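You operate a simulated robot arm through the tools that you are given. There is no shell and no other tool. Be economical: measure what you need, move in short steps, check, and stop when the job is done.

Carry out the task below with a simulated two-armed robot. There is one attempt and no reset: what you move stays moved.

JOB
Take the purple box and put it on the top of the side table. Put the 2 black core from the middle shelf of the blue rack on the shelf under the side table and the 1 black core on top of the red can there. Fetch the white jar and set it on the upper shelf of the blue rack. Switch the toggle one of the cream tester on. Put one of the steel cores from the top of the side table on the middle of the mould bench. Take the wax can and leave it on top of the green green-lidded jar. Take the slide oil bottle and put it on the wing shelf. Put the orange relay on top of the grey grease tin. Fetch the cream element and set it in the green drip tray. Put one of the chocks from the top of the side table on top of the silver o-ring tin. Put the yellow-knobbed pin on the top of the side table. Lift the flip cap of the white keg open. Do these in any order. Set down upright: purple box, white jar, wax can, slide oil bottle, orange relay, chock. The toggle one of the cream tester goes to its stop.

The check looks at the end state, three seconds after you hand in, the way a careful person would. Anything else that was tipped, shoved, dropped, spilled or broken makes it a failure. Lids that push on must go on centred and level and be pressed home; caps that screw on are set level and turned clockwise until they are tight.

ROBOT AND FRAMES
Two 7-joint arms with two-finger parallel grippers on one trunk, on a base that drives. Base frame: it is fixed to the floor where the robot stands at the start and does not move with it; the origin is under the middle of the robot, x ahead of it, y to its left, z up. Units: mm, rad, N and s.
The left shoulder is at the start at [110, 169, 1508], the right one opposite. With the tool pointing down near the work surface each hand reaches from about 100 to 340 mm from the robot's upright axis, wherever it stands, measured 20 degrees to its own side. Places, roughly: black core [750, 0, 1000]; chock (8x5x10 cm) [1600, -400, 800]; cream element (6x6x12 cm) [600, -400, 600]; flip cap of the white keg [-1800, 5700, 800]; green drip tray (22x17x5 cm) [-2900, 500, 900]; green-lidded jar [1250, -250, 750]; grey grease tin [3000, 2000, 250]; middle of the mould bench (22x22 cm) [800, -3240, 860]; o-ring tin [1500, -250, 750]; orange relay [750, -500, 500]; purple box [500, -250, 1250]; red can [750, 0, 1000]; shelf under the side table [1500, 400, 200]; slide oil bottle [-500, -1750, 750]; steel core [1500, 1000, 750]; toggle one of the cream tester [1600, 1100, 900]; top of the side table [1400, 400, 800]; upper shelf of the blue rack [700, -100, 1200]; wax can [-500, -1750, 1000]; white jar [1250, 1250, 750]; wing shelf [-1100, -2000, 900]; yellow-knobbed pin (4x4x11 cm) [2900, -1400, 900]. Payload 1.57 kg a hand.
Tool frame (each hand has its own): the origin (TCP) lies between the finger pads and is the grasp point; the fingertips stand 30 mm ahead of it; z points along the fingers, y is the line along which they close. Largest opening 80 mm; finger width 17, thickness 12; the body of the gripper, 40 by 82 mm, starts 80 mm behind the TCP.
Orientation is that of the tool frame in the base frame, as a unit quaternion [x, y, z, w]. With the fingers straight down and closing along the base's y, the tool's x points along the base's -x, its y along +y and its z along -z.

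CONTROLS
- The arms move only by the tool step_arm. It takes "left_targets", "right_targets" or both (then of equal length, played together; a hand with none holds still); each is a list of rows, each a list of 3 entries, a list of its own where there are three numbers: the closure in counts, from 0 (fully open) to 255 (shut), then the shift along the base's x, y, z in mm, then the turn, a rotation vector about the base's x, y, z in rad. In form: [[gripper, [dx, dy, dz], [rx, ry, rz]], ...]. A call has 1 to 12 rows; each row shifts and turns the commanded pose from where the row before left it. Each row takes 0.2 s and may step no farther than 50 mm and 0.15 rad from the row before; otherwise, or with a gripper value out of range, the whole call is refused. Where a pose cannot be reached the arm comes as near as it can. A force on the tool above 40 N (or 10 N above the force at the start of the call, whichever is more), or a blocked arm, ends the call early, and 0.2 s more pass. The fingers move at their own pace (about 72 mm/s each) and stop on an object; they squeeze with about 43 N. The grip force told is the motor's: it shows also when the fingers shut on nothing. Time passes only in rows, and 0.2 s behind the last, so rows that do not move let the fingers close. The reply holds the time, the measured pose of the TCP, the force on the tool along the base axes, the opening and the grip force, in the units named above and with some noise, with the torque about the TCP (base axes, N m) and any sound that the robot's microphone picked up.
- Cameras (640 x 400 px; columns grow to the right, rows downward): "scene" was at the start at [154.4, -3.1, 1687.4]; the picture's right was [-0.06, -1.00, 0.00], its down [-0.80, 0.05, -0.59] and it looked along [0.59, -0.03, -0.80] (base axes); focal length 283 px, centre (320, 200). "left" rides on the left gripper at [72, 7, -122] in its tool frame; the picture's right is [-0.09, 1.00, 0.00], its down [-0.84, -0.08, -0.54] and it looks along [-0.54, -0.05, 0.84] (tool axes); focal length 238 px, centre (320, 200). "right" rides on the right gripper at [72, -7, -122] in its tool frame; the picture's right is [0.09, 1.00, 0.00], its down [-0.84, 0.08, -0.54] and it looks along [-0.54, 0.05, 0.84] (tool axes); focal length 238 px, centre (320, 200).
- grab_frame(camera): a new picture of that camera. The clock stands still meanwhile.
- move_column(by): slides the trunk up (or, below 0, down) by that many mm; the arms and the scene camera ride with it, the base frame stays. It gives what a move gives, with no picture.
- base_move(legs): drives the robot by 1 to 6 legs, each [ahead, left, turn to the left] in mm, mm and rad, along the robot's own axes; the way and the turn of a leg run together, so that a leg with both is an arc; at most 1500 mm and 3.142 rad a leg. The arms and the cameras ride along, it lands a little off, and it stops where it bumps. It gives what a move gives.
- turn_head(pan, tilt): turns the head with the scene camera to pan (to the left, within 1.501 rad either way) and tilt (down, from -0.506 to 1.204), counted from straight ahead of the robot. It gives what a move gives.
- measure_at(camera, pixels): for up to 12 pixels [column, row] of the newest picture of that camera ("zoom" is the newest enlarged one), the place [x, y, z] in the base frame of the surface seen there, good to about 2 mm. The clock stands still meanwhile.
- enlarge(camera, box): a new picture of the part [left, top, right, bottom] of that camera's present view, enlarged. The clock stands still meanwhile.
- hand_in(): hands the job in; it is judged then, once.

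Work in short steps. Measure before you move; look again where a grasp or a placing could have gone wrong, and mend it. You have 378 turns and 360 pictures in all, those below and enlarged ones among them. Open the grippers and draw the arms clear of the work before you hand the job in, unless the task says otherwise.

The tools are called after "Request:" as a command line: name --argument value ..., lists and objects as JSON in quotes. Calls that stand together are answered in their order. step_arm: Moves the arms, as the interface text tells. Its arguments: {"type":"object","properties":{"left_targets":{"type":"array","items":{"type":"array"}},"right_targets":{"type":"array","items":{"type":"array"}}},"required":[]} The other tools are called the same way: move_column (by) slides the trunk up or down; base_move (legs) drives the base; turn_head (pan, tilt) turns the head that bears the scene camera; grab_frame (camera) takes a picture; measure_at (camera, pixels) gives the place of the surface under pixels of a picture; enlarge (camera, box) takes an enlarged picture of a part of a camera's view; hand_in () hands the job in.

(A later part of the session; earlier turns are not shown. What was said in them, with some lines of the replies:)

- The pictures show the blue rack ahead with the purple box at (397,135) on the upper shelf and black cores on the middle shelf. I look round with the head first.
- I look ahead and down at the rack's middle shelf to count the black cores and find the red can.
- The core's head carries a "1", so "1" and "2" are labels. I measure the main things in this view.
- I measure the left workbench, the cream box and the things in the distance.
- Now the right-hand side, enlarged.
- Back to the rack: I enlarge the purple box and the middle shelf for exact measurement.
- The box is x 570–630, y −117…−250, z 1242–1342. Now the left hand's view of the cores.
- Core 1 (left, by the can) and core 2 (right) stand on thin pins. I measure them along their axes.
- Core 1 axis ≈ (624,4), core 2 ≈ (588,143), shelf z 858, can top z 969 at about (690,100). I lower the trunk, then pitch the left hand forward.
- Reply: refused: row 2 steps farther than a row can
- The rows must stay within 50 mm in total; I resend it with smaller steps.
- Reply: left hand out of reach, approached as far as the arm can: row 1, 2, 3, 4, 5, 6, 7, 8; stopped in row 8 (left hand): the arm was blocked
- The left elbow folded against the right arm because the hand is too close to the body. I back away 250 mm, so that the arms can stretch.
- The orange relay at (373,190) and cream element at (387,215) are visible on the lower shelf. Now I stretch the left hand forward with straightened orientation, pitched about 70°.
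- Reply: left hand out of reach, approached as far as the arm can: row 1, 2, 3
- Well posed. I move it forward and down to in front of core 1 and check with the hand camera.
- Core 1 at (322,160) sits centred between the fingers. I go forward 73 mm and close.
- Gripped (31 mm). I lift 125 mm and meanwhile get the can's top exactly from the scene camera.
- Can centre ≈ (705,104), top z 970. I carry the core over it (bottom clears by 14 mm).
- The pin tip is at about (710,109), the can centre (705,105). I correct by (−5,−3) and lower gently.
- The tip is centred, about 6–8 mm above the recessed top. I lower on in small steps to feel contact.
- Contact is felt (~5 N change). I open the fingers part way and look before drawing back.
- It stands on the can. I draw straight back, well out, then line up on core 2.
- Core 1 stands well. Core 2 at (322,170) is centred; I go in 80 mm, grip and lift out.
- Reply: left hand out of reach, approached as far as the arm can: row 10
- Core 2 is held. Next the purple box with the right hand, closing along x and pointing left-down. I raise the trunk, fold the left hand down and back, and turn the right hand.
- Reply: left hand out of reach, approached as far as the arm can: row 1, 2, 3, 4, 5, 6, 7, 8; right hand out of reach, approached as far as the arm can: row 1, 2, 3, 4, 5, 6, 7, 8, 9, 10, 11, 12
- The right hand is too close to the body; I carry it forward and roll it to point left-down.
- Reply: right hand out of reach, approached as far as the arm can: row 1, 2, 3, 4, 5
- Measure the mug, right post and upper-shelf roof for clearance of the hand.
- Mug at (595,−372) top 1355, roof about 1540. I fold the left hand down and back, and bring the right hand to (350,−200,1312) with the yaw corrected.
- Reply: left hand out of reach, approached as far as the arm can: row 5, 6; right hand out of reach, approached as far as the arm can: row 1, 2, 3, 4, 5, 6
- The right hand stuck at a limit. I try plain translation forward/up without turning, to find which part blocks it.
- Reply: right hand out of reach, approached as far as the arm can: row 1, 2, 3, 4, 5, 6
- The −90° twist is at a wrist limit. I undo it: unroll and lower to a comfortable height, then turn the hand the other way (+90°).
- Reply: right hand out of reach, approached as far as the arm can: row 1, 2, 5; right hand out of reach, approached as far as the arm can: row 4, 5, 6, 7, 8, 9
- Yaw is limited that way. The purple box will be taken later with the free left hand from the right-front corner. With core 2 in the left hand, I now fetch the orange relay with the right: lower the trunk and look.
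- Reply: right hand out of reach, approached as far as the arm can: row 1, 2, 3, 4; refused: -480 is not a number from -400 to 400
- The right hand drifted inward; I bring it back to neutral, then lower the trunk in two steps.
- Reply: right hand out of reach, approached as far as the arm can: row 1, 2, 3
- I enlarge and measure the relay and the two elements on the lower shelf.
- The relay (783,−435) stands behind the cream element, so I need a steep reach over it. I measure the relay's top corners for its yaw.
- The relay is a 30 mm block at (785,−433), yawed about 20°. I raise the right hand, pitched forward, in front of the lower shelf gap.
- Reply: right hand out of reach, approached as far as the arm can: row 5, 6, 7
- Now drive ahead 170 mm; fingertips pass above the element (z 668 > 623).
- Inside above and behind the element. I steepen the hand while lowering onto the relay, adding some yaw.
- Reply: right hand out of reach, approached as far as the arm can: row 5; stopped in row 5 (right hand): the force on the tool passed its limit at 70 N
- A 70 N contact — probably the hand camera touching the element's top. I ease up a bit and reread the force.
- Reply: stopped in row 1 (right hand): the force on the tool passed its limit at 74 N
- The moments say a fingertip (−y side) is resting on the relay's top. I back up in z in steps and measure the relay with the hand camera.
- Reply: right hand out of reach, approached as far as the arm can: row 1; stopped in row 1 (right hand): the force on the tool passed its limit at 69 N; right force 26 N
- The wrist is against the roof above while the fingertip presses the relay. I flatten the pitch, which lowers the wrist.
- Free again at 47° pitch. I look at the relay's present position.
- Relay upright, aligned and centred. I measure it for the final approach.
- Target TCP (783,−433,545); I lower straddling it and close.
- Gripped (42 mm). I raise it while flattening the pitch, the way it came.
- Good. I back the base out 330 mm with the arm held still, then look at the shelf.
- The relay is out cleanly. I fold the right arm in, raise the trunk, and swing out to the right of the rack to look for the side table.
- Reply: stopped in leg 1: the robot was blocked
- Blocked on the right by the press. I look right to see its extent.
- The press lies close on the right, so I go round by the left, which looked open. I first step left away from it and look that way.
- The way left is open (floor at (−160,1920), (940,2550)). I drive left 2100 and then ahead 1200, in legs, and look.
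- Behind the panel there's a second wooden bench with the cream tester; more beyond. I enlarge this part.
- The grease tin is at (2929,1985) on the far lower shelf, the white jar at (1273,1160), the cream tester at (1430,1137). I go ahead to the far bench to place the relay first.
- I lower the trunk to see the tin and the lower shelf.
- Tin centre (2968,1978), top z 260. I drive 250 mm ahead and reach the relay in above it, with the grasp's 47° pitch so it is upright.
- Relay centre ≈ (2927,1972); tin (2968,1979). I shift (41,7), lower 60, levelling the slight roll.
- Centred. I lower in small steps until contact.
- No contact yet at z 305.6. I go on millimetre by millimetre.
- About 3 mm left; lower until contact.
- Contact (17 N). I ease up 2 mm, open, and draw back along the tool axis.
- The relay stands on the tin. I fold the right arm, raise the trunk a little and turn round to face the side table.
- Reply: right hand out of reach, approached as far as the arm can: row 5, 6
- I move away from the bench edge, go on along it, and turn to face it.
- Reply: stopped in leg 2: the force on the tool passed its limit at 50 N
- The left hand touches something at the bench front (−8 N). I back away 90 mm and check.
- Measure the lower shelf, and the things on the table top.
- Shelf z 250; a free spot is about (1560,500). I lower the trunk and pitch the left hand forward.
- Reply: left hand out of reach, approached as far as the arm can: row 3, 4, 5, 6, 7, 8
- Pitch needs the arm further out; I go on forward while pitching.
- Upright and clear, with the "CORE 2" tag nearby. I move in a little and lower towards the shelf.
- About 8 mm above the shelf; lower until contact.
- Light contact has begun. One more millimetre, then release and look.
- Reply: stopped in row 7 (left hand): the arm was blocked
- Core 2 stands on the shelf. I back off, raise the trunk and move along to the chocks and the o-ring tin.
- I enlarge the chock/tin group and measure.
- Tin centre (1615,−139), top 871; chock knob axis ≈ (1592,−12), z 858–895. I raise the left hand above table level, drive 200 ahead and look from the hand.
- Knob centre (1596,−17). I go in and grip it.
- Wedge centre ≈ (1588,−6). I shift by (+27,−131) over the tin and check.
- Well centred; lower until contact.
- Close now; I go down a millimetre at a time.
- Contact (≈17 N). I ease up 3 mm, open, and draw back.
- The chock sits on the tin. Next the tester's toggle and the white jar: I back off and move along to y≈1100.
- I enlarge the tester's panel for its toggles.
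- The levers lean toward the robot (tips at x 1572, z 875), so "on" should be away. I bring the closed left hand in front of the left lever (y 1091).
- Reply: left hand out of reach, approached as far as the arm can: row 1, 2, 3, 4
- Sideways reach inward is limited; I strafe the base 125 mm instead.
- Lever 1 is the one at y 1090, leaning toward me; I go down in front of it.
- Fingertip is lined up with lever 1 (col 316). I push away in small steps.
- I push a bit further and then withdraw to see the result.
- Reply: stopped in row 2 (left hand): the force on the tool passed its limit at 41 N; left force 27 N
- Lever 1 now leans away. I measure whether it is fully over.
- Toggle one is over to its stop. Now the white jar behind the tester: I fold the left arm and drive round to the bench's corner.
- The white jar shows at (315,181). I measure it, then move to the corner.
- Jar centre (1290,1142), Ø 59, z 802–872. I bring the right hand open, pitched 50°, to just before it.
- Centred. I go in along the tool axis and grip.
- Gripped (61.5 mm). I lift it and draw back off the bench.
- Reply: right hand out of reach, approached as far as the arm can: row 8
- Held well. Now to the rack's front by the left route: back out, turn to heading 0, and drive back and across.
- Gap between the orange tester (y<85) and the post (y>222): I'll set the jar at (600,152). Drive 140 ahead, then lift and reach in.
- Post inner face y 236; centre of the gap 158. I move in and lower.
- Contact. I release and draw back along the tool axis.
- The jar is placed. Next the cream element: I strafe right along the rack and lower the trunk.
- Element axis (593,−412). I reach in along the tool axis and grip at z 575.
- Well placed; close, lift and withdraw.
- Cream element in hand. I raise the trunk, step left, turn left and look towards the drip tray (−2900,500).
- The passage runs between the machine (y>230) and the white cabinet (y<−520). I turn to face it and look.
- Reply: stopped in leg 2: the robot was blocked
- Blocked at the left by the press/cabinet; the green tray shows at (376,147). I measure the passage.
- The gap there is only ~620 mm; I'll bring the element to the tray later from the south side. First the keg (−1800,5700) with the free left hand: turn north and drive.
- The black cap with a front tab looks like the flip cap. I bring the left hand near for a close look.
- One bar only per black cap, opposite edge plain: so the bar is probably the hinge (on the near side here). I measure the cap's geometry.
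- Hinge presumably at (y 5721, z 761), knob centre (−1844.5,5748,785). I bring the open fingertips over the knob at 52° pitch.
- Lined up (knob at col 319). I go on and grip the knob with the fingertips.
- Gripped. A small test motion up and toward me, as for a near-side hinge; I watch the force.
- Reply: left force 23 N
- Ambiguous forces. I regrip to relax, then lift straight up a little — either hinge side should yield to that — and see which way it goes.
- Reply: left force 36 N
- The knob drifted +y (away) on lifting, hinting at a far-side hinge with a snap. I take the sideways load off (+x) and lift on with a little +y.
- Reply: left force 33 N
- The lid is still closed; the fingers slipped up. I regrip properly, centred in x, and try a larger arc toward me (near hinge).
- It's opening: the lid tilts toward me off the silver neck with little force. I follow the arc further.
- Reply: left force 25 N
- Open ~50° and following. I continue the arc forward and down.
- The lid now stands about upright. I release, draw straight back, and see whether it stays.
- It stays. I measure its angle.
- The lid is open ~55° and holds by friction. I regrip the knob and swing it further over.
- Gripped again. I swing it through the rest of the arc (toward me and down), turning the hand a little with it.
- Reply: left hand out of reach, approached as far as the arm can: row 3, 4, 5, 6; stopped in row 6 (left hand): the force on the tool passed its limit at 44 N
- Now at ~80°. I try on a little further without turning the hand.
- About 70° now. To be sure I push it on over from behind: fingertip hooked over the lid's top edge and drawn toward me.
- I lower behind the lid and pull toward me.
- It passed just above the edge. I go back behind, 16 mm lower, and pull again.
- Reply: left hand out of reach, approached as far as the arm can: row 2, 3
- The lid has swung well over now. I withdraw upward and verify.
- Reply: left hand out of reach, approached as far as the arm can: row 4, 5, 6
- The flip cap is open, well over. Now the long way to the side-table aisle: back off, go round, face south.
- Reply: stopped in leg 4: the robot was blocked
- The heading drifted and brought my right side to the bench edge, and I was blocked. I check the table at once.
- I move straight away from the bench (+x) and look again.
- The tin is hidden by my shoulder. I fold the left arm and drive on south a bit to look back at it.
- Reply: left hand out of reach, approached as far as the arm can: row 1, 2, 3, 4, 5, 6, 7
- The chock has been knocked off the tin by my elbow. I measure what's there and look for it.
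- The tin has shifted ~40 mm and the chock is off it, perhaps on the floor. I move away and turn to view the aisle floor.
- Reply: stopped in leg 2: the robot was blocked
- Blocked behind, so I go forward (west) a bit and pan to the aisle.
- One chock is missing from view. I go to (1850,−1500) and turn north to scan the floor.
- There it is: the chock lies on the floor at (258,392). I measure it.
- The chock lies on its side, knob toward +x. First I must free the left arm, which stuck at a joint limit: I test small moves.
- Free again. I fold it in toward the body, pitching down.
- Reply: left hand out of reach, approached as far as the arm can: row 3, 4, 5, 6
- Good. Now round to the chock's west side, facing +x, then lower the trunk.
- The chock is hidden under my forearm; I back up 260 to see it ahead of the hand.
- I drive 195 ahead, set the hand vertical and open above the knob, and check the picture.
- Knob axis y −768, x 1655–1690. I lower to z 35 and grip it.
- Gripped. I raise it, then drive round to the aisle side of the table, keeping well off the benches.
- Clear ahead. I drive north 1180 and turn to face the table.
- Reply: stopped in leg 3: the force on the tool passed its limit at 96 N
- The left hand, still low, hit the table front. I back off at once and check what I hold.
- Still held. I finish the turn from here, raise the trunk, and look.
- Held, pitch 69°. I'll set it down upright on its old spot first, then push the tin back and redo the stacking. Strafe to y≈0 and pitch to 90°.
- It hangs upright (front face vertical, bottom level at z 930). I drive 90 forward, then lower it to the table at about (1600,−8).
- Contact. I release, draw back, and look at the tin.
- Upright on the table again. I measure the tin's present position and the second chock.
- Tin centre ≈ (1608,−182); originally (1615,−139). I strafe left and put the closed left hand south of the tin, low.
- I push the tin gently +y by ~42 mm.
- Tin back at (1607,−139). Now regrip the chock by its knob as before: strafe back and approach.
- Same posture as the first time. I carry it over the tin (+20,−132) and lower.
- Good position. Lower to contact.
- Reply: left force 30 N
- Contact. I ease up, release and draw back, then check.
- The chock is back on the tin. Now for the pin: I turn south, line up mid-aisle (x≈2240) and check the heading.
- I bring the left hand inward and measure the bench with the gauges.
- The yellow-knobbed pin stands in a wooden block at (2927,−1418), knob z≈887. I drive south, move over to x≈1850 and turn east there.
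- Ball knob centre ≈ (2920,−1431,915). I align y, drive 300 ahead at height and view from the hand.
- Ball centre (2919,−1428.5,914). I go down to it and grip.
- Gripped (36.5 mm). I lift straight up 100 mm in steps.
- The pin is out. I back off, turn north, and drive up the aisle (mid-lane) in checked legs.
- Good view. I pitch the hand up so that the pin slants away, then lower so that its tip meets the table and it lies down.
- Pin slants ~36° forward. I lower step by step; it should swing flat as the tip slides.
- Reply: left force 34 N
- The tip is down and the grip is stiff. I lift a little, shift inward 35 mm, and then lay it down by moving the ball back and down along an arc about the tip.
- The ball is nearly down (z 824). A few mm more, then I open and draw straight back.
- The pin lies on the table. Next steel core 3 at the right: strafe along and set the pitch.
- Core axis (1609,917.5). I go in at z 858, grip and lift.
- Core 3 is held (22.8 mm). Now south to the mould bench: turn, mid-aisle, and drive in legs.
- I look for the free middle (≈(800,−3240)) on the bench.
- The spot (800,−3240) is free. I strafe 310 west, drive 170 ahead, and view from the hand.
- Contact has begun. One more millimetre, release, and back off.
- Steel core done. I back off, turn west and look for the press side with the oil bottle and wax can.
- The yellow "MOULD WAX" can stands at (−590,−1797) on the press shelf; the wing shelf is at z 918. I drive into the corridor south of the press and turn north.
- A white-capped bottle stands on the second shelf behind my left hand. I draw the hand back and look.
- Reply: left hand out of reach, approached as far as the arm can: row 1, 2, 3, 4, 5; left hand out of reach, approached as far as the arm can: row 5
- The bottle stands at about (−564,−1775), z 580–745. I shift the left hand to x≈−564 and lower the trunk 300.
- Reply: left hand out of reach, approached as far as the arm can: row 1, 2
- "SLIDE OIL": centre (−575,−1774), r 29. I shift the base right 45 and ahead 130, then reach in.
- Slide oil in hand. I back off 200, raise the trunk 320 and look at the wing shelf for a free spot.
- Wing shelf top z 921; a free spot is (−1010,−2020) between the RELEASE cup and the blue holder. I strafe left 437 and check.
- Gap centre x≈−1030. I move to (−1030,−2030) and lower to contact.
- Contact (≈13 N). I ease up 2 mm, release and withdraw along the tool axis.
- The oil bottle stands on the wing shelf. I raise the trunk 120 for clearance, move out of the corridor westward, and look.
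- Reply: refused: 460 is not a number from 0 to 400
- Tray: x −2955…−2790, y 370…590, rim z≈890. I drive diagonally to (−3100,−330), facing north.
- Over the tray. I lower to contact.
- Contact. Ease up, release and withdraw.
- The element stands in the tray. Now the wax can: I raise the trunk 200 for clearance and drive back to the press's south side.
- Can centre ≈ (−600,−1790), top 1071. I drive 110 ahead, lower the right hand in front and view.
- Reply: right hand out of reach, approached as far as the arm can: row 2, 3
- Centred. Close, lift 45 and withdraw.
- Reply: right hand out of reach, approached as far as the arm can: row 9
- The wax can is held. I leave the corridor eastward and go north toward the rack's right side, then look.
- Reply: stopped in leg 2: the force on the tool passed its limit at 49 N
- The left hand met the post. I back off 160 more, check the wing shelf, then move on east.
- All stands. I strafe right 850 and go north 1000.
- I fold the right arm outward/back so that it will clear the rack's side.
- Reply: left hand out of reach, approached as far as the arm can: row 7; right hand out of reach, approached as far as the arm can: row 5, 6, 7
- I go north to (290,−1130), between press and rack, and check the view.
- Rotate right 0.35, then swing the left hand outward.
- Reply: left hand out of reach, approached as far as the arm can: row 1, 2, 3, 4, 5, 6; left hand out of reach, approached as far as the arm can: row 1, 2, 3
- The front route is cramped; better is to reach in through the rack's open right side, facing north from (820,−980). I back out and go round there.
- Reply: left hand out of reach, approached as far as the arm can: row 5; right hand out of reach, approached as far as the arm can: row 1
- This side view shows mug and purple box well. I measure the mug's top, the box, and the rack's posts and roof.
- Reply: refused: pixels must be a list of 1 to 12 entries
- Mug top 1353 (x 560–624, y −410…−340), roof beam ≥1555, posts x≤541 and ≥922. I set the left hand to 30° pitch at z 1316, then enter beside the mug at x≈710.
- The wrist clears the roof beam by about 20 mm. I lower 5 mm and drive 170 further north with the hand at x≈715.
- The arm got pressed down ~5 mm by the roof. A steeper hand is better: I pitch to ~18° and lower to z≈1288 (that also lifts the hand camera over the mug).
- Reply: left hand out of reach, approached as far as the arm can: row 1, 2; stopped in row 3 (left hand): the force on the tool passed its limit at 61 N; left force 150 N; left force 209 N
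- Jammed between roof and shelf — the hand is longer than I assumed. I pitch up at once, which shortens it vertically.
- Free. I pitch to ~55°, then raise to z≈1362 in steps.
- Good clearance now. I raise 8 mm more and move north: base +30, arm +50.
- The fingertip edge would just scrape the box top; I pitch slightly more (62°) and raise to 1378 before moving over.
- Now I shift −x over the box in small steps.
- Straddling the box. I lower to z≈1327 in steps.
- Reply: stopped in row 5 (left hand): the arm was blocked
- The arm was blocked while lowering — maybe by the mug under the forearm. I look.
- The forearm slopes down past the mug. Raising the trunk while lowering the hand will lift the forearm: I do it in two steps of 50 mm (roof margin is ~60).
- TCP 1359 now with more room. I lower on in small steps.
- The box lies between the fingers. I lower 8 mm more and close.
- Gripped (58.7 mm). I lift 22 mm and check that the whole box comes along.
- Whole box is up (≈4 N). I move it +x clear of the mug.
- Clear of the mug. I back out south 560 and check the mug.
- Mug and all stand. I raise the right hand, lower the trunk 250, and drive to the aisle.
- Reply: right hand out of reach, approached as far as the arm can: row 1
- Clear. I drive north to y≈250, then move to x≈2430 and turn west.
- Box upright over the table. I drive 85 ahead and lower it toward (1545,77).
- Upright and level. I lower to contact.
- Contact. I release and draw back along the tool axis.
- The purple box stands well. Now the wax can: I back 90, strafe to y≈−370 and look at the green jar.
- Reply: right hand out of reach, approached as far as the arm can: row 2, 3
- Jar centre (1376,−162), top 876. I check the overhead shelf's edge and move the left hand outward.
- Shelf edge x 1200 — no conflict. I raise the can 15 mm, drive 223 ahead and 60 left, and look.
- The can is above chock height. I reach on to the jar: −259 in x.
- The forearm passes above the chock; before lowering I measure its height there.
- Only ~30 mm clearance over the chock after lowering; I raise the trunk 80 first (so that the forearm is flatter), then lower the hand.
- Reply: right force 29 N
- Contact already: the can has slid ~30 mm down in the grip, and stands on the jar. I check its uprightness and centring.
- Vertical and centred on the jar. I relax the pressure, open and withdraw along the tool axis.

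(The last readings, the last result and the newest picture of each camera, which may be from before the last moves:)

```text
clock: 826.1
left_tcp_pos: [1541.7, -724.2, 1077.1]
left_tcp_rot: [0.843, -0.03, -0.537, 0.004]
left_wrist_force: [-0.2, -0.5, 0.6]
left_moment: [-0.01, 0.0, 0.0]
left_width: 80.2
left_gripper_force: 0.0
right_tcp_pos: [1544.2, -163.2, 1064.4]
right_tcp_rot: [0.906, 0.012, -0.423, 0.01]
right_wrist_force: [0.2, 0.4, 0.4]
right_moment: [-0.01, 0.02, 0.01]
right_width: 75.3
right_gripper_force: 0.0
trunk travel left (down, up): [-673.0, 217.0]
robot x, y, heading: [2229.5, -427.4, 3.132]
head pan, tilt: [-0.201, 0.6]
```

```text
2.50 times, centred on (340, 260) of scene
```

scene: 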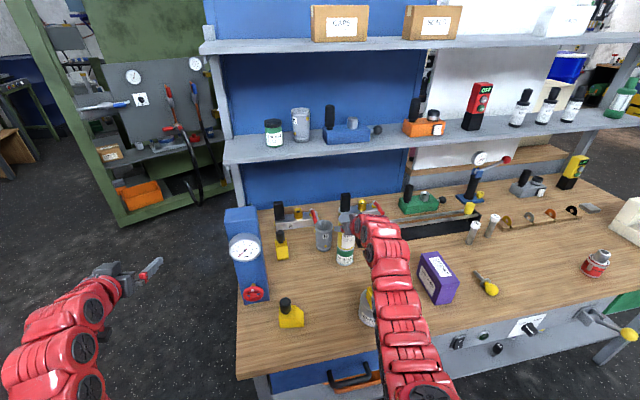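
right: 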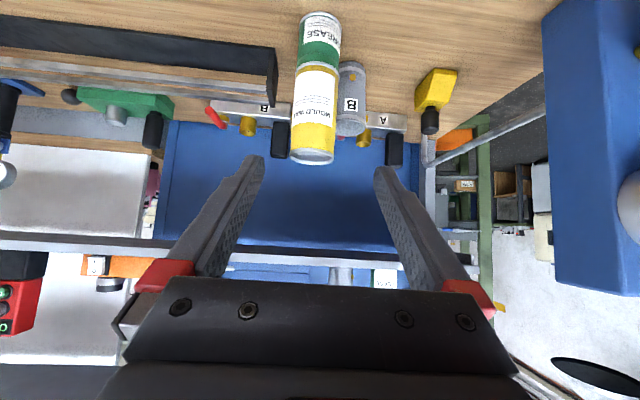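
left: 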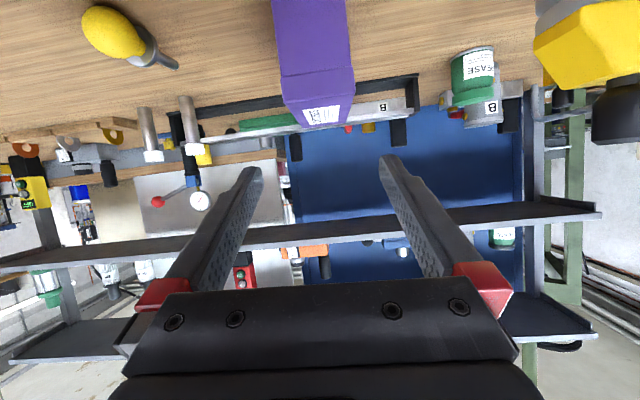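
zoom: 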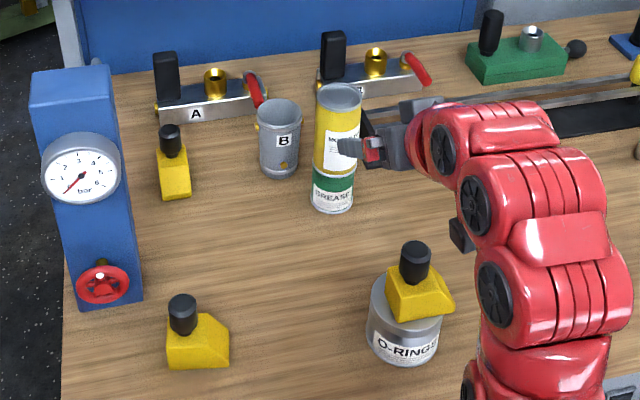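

All placed. I back away from the table and take a last look at table and shelf.

Request:
base_move --legs '[[-330, 0, 0], [0, -400, 0]]'

Request:
turn_head --pan 0 --tilt 0.5

Request:
grab_frame --camera "scene"

Request:
enlarge --camera "scene" --box '[140, 150, 480, 360]'

```text
clock: 828.3
left_tcp_pos: [1844.5, -721.1, 1079.0]
left_tcp_rot: [0.842, -0.032, -0.538, 0.003]
left_wrist_force: [0.4, 0.4, 0.4]
left_moment: [-0.01, 0.01, 0.0]
left_width: 80.1
left_gripper_force: 0.0
right_tcp_pos: [1849.6, -159.9, 1066.0]
right_tcp_rot: [0.905, 0.008, -0.425, 0.008]
right_wrist_force: [0.2, -0.7, -0.4]
right_moment: [-0.02, -0.03, 0.01]
right_width: 75.5
right_gripper_force: 0.1
trunk travel left (down, up): [-673.0, 217.0]
robot x, y, heading: [2532.0, -426.8, 3.12]
head pan, tilt: [-0.201, 0.6]
stopped in leg 1: the robot was blocked; the commanded pose is now the measured one
```

```text
clock: 829.0
left_tcp_pos: [1842.3, -720.0, 1076.6]
left_tcp_rot: [0.843, -0.033, -0.537, 0.002]
left_wrist_force: [0.1, 0.3, -0.5]
left_moment: [-0.03, -0.01, -0.02]
left_width: 80.0
left_gripper_force: 0.0
right_tcp_pos: [1848.1, -160.5, 1065.1]
right_tcp_rot: [0.906, 0.009, -0.423, 0.007]
right_wrist_force: [0.2, 1.5, -0.3]
right_moment: [-0.03, 0.0, -0.02]
right_width: 75.6
right_gripper_force: 0.0
trunk travel left (down, up): [-673.0, 217.0]
robot x, y, heading: [2533.3, -428.9, 3.121]
head pan, tilt: [0.0, 0.499]
```

```text
84 pictures are left
```

scene: 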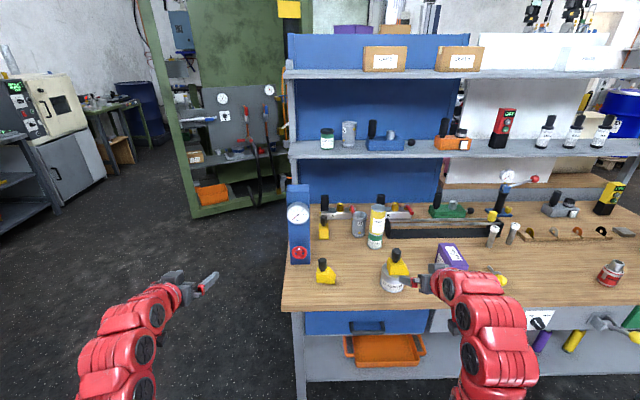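

```text
1.88 times, centred on (310, 255) of scene
```

zoom: 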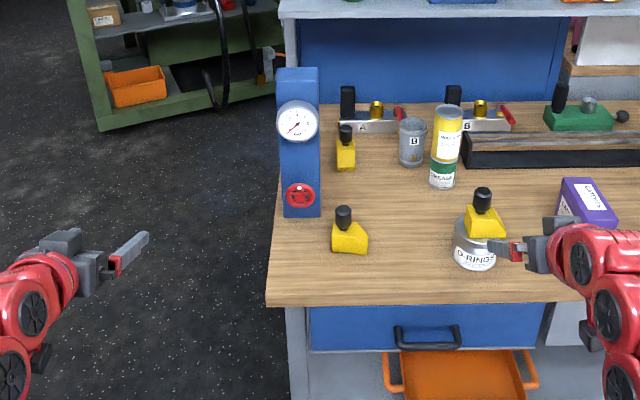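

I touched something behind (the small table with the green box). I move away along the aisle and check it.

Request:
base_move --legs '[[60, -500, 0]]'

Request:
turn_head --pan 0.2 --tilt 0.55

Request:
grab_frame --camera "scene"

Request:
base_move --legs '[[-60, 0, 0], [0, 0, 1.3]]'

Request:
turn_head --pan 0.6 --tilt 0.55

Request:
grab_frame --camera "scene"

```text
clock: 832.0
left_tcp_pos: [1792.9, -218.1, 1076.8]
left_tcp_rot: [0.843, -0.031, -0.538, 0.004]
left_wrist_force: [-1.0, 0.5, 0.5]
left_moment: [-0.04, -0.03, 0.0]
left_width: 79.9
left_gripper_force: 0.0
right_tcp_pos: [1798.7, 343.3, 1063.3]
right_tcp_rot: [0.906, 0.009, -0.424, 0.008]
right_wrist_force: [-0.3, 0.6, 0.2]
right_moment: [0.01, 0.0, 0.0]
right_width: 75.4
right_gripper_force: 0.1
trunk travel left (down, up): [-673.0, 217.0]
robot x, y, heading: [2485.9, 77.1, 3.123]
head pan, tilt: [0.0, 0.499]
```

```text
clock: 832.7
left_tcp_pos: [1793.3, -217.5, 1076.6]
left_tcp_rot: [0.843, -0.031, -0.538, 0.003]
left_wrist_force: [0.0, -0.8, -0.2]
left_moment: [0.02, 0.01, 0.0]
left_width: 80.2
left_gripper_force: 0.1
right_tcp_pos: [1797.4, 342.7, 1064.7]
right_tcp_rot: [0.906, 0.01, -0.424, 0.008]
right_wrist_force: [0.1, 1.8, 0.7]
right_moment: [-0.01, -0.03, -0.05]
right_width: 75.5
right_gripper_force: 0.1
trunk travel left (down, up): [-673.0, 217.0]
robot x, y, heading: [2484.5, 78.1, 3.125]
head pan, tilt: [0.201, 0.55]
```

```text
82 pictures are left
```

scene: 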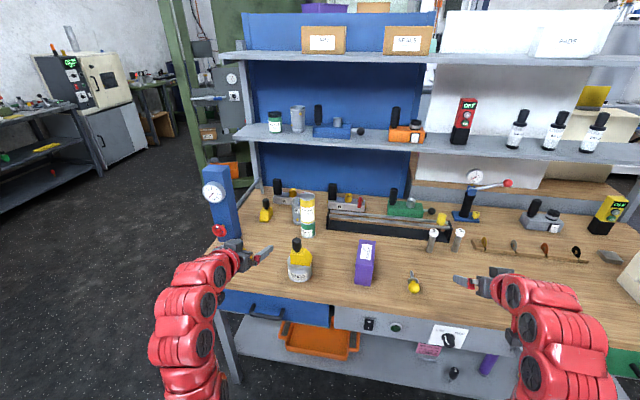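

```text
clock: 836.8
left_tcp_pos: [2629.3, -670.8, 1075.6]
left_tcp_rot: [0.695, 0.478, -0.43, 0.323]
left_wrist_force: [-0.5, -0.5, 0.5]
left_moment: [0.01, 0.0, -0.02]
left_width: 80.0
left_gripper_force: 0.0
right_tcp_pos: [2092.6, -505.0, 1064.4]
right_tcp_rot: [0.721, 0.549, -0.335, 0.259]
right_wrist_force: [0.4, -0.4, -0.5]
right_moment: [-0.02, -0.01, 0.03]
right_width: 75.3
right_gripper_force: 0.0
trunk travel left (down, up): [-673.0, 217.0]
robot x, y, heading: [2542.2, 74.5, -1.882]
head pan, tilt: [0.201, 0.55]
```

```text
clock: 837.7
left_tcp_pos: [2628.4, -671.3, 1076.2]
left_tcp_rot: [0.695, 0.478, -0.43, 0.323]
left_wrist_force: [0.4, -0.6, 0.1]
left_moment: [-0.01, -0.01, -0.02]
left_width: 80.0
left_gripper_force: 0.0
right_tcp_pos: [2092.8, -505.5, 1064.3]
right_tcp_rot: [0.721, 0.549, -0.335, 0.259]
right_wrist_force: [0.0, 0.5, 0.2]
right_moment: [0.01, -0.02, -0.01]
right_width: 75.5
right_gripper_force: 0.1
trunk travel left (down, up): [-673.0, 217.0]
robot x, y, heading: [2544.7, 77.0, -1.879]
head pan, tilt: [0.6, 0.55]
```

```text
81 pictures are left
```

scene: 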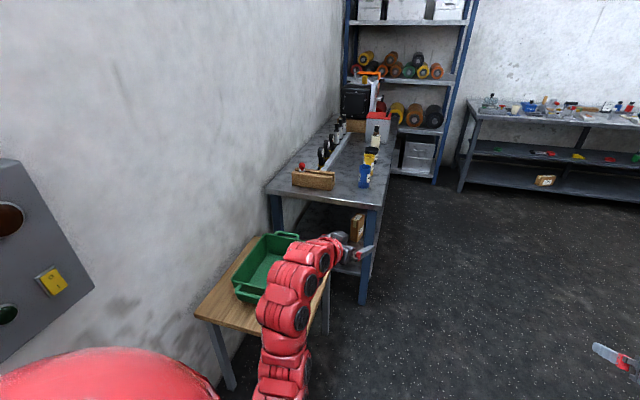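

Table and box look undisturbed. As a last check I look at the rack (core 1, jar, mug) from its right-front.

Request:
base_move --legs '[[0, 0, 0.31], [0, -310, 0], [1000, 0, 0], [700, 0, 0]]'

Request:
base_move --legs '[[0, -900, 0], [0, -900, 0], [0, 0, 3.1]]'

Request:
turn_head --pan -0.1 --tilt 0.35

Request:
grab_frame --camera "scene"

```text
clock: 849.0
left_tcp_pos: [2521.3, -2324.8, 1077.0]
left_tcp_rot: [0.617, 0.575, -0.377, 0.382]
left_wrist_force: [0.2, -0.5, -0.5]
left_moment: [-0.01, 0.01, 0.01]
left_width: 80.1
left_gripper_force: 0.0
right_tcp_pos: [1960.7, -2321.1, 1063.9]
right_tcp_rot: [0.632, 0.649, -0.294, 0.307]
right_wrist_force: [-0.4, -0.8, -0.5]
right_moment: [-0.01, -0.04, -0.01]
right_width: 75.4
right_gripper_force: 0.0
trunk travel left (down, up): [-673.0, 217.0]
robot x, y, heading: [2221.4, -1633.0, -1.58]
head pan, tilt: [0.6, 0.55]
```

```text
clock: 865.4
left_tcp_pos: [131.2, -927.6, 1076.2]
left_tcp_rot: [-0.574, 0.619, 0.382, 0.378]
left_wrist_force: [-0.1, -0.8, -0.3]
left_moment: [-0.01, -0.01, -0.02]
left_width: 80.0
left_gripper_force: 0.0
right_tcp_pos: [691.2, -933.0, 1063.9]
right_tcp_rot: [0.647, -0.634, -0.305, -0.294]
right_wrist_force: [0.1, -0.1, -0.2]
right_moment: [0.04, 0.01, -0.04]
right_width: 75.7
right_gripper_force: 0.0
trunk travel left (down, up): [-673.0, 217.0]
robot x, y, heading: [429.2, -1621.7, 1.549]
head pan, tilt: [0.6, 0.55]
```

```text
clock: 866.5
left_tcp_pos: [129.6, -927.7, 1076.8]
left_tcp_rot: [-0.574, 0.618, 0.382, 0.377]
left_wrist_force: [0.5, 0.6, 0.9]
left_moment: [0.0, -0.01, 0.01]
left_width: 79.9
left_gripper_force: 0.0
right_tcp_pos: [691.1, -933.4, 1065.3]
right_tcp_rot: [0.647, -0.634, -0.305, -0.294]
right_wrist_force: [0.4, 0.5, -0.6]
right_moment: [0.02, 0.02, -0.01]
right_width: 75.1
right_gripper_force: 0.0
trunk travel left (down, up): [-673.0, 217.0]
robot x, y, heading: [428.0, -1625.7, 1.553]
head pan, tilt: [-0.099, 0.351]
```

```text
80 pictures are left
```

scene: 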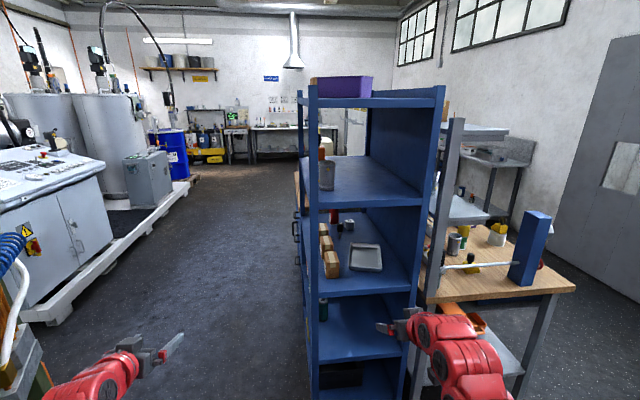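

Request:
enlarge --camera "scene" --box '[290, 120, 420, 290]'

Request:
measure_at --camera "zoom" --pixels '[[85, 100], [72, 120], [100, 120], [110, 225], [85, 150]]'

```text
2.35 times, centred on (355, 205) of scene
```

zoom: 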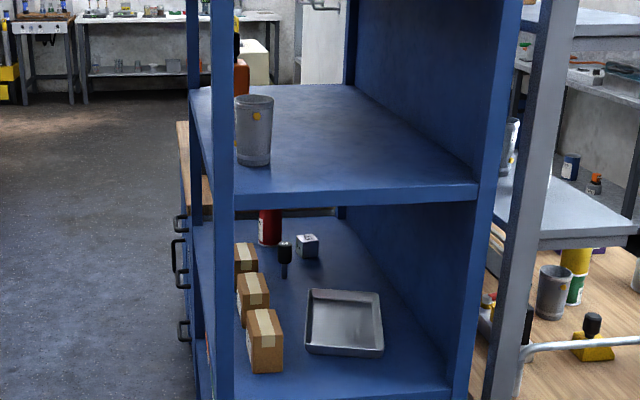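

```text
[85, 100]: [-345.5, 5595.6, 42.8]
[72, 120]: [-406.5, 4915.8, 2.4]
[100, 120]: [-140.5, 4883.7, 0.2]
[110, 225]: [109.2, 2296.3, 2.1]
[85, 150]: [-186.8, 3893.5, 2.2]
```

Mug and parts stand; core 1's top is hidden by the shelf edge. I lower the trunk to see it.

Request:
move_column --by -350

Request:
enlarge --camera "scene" --box '[280, 80, 420, 260]'

```text
clock: 869.9
left_tcp_pos: [131.5, -927.7, 727.1]
left_tcp_rot: [-0.574, 0.618, 0.382, 0.378]
left_wrist_force: [0.2, -0.4, 0.1]
left_moment: [0.01, -0.01, 0.01]
left_width: 79.8
left_gripper_force: 0.1
right_tcp_pos: [692.0, -933.6, 714.9]
right_tcp_rot: [0.648, -0.633, -0.305, -0.294]
right_wrist_force: [0.6, 0.2, -0.5]
right_moment: [0.0, 0.01, 0.0]
right_width: 75.1
right_gripper_force: 0.1
trunk travel left (down, up): [-323.0, 567.0]
robot x, y, heading: [425.1, -1617.7, 1.553]
head pan, tilt: [-0.099, 0.351]
```

```text
2.22 times, centred on (350, 170) of scene
```

zoom: 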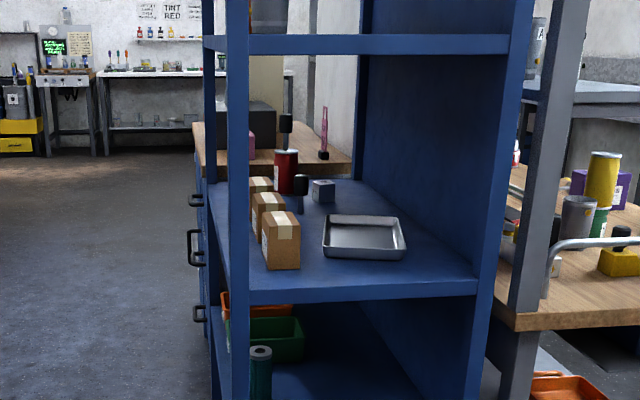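

Core 1 still stands on the red can, and the wax can on its jar and the purple box show in place beyond. The grippers are open and the arms clear, so I hand in.

Request:
hand_in

```text
The job is handed in.
```

I did all twelve tasks and handed the job in, but there were some mishaps on the way.

- **Chock:** My elbow knocked the chock off the O-ring tin and shifted the tin about 40 mm. I picked the chock up off the floor, pushed the tin back to where it was and set the chock on it again.
- **Bumps:** I bumped the side table front and the press post, and probably the small table with the green box. I saw no damage at any of them.
- **Rack:** The left hand jammed briefly inside the blue rack while I reached for the purple box. The mug and core 1 there were still standing at the last check.
- **Choices I made:** The yellow-knobbed pin lies flat on the side table. The steel core I took was number 3. The cream tester still shows OFF with toggle one pushed over to its stop.

I looked at the side table, its lower shelf and the rack again at the end. The other items I checked only when I placed them.
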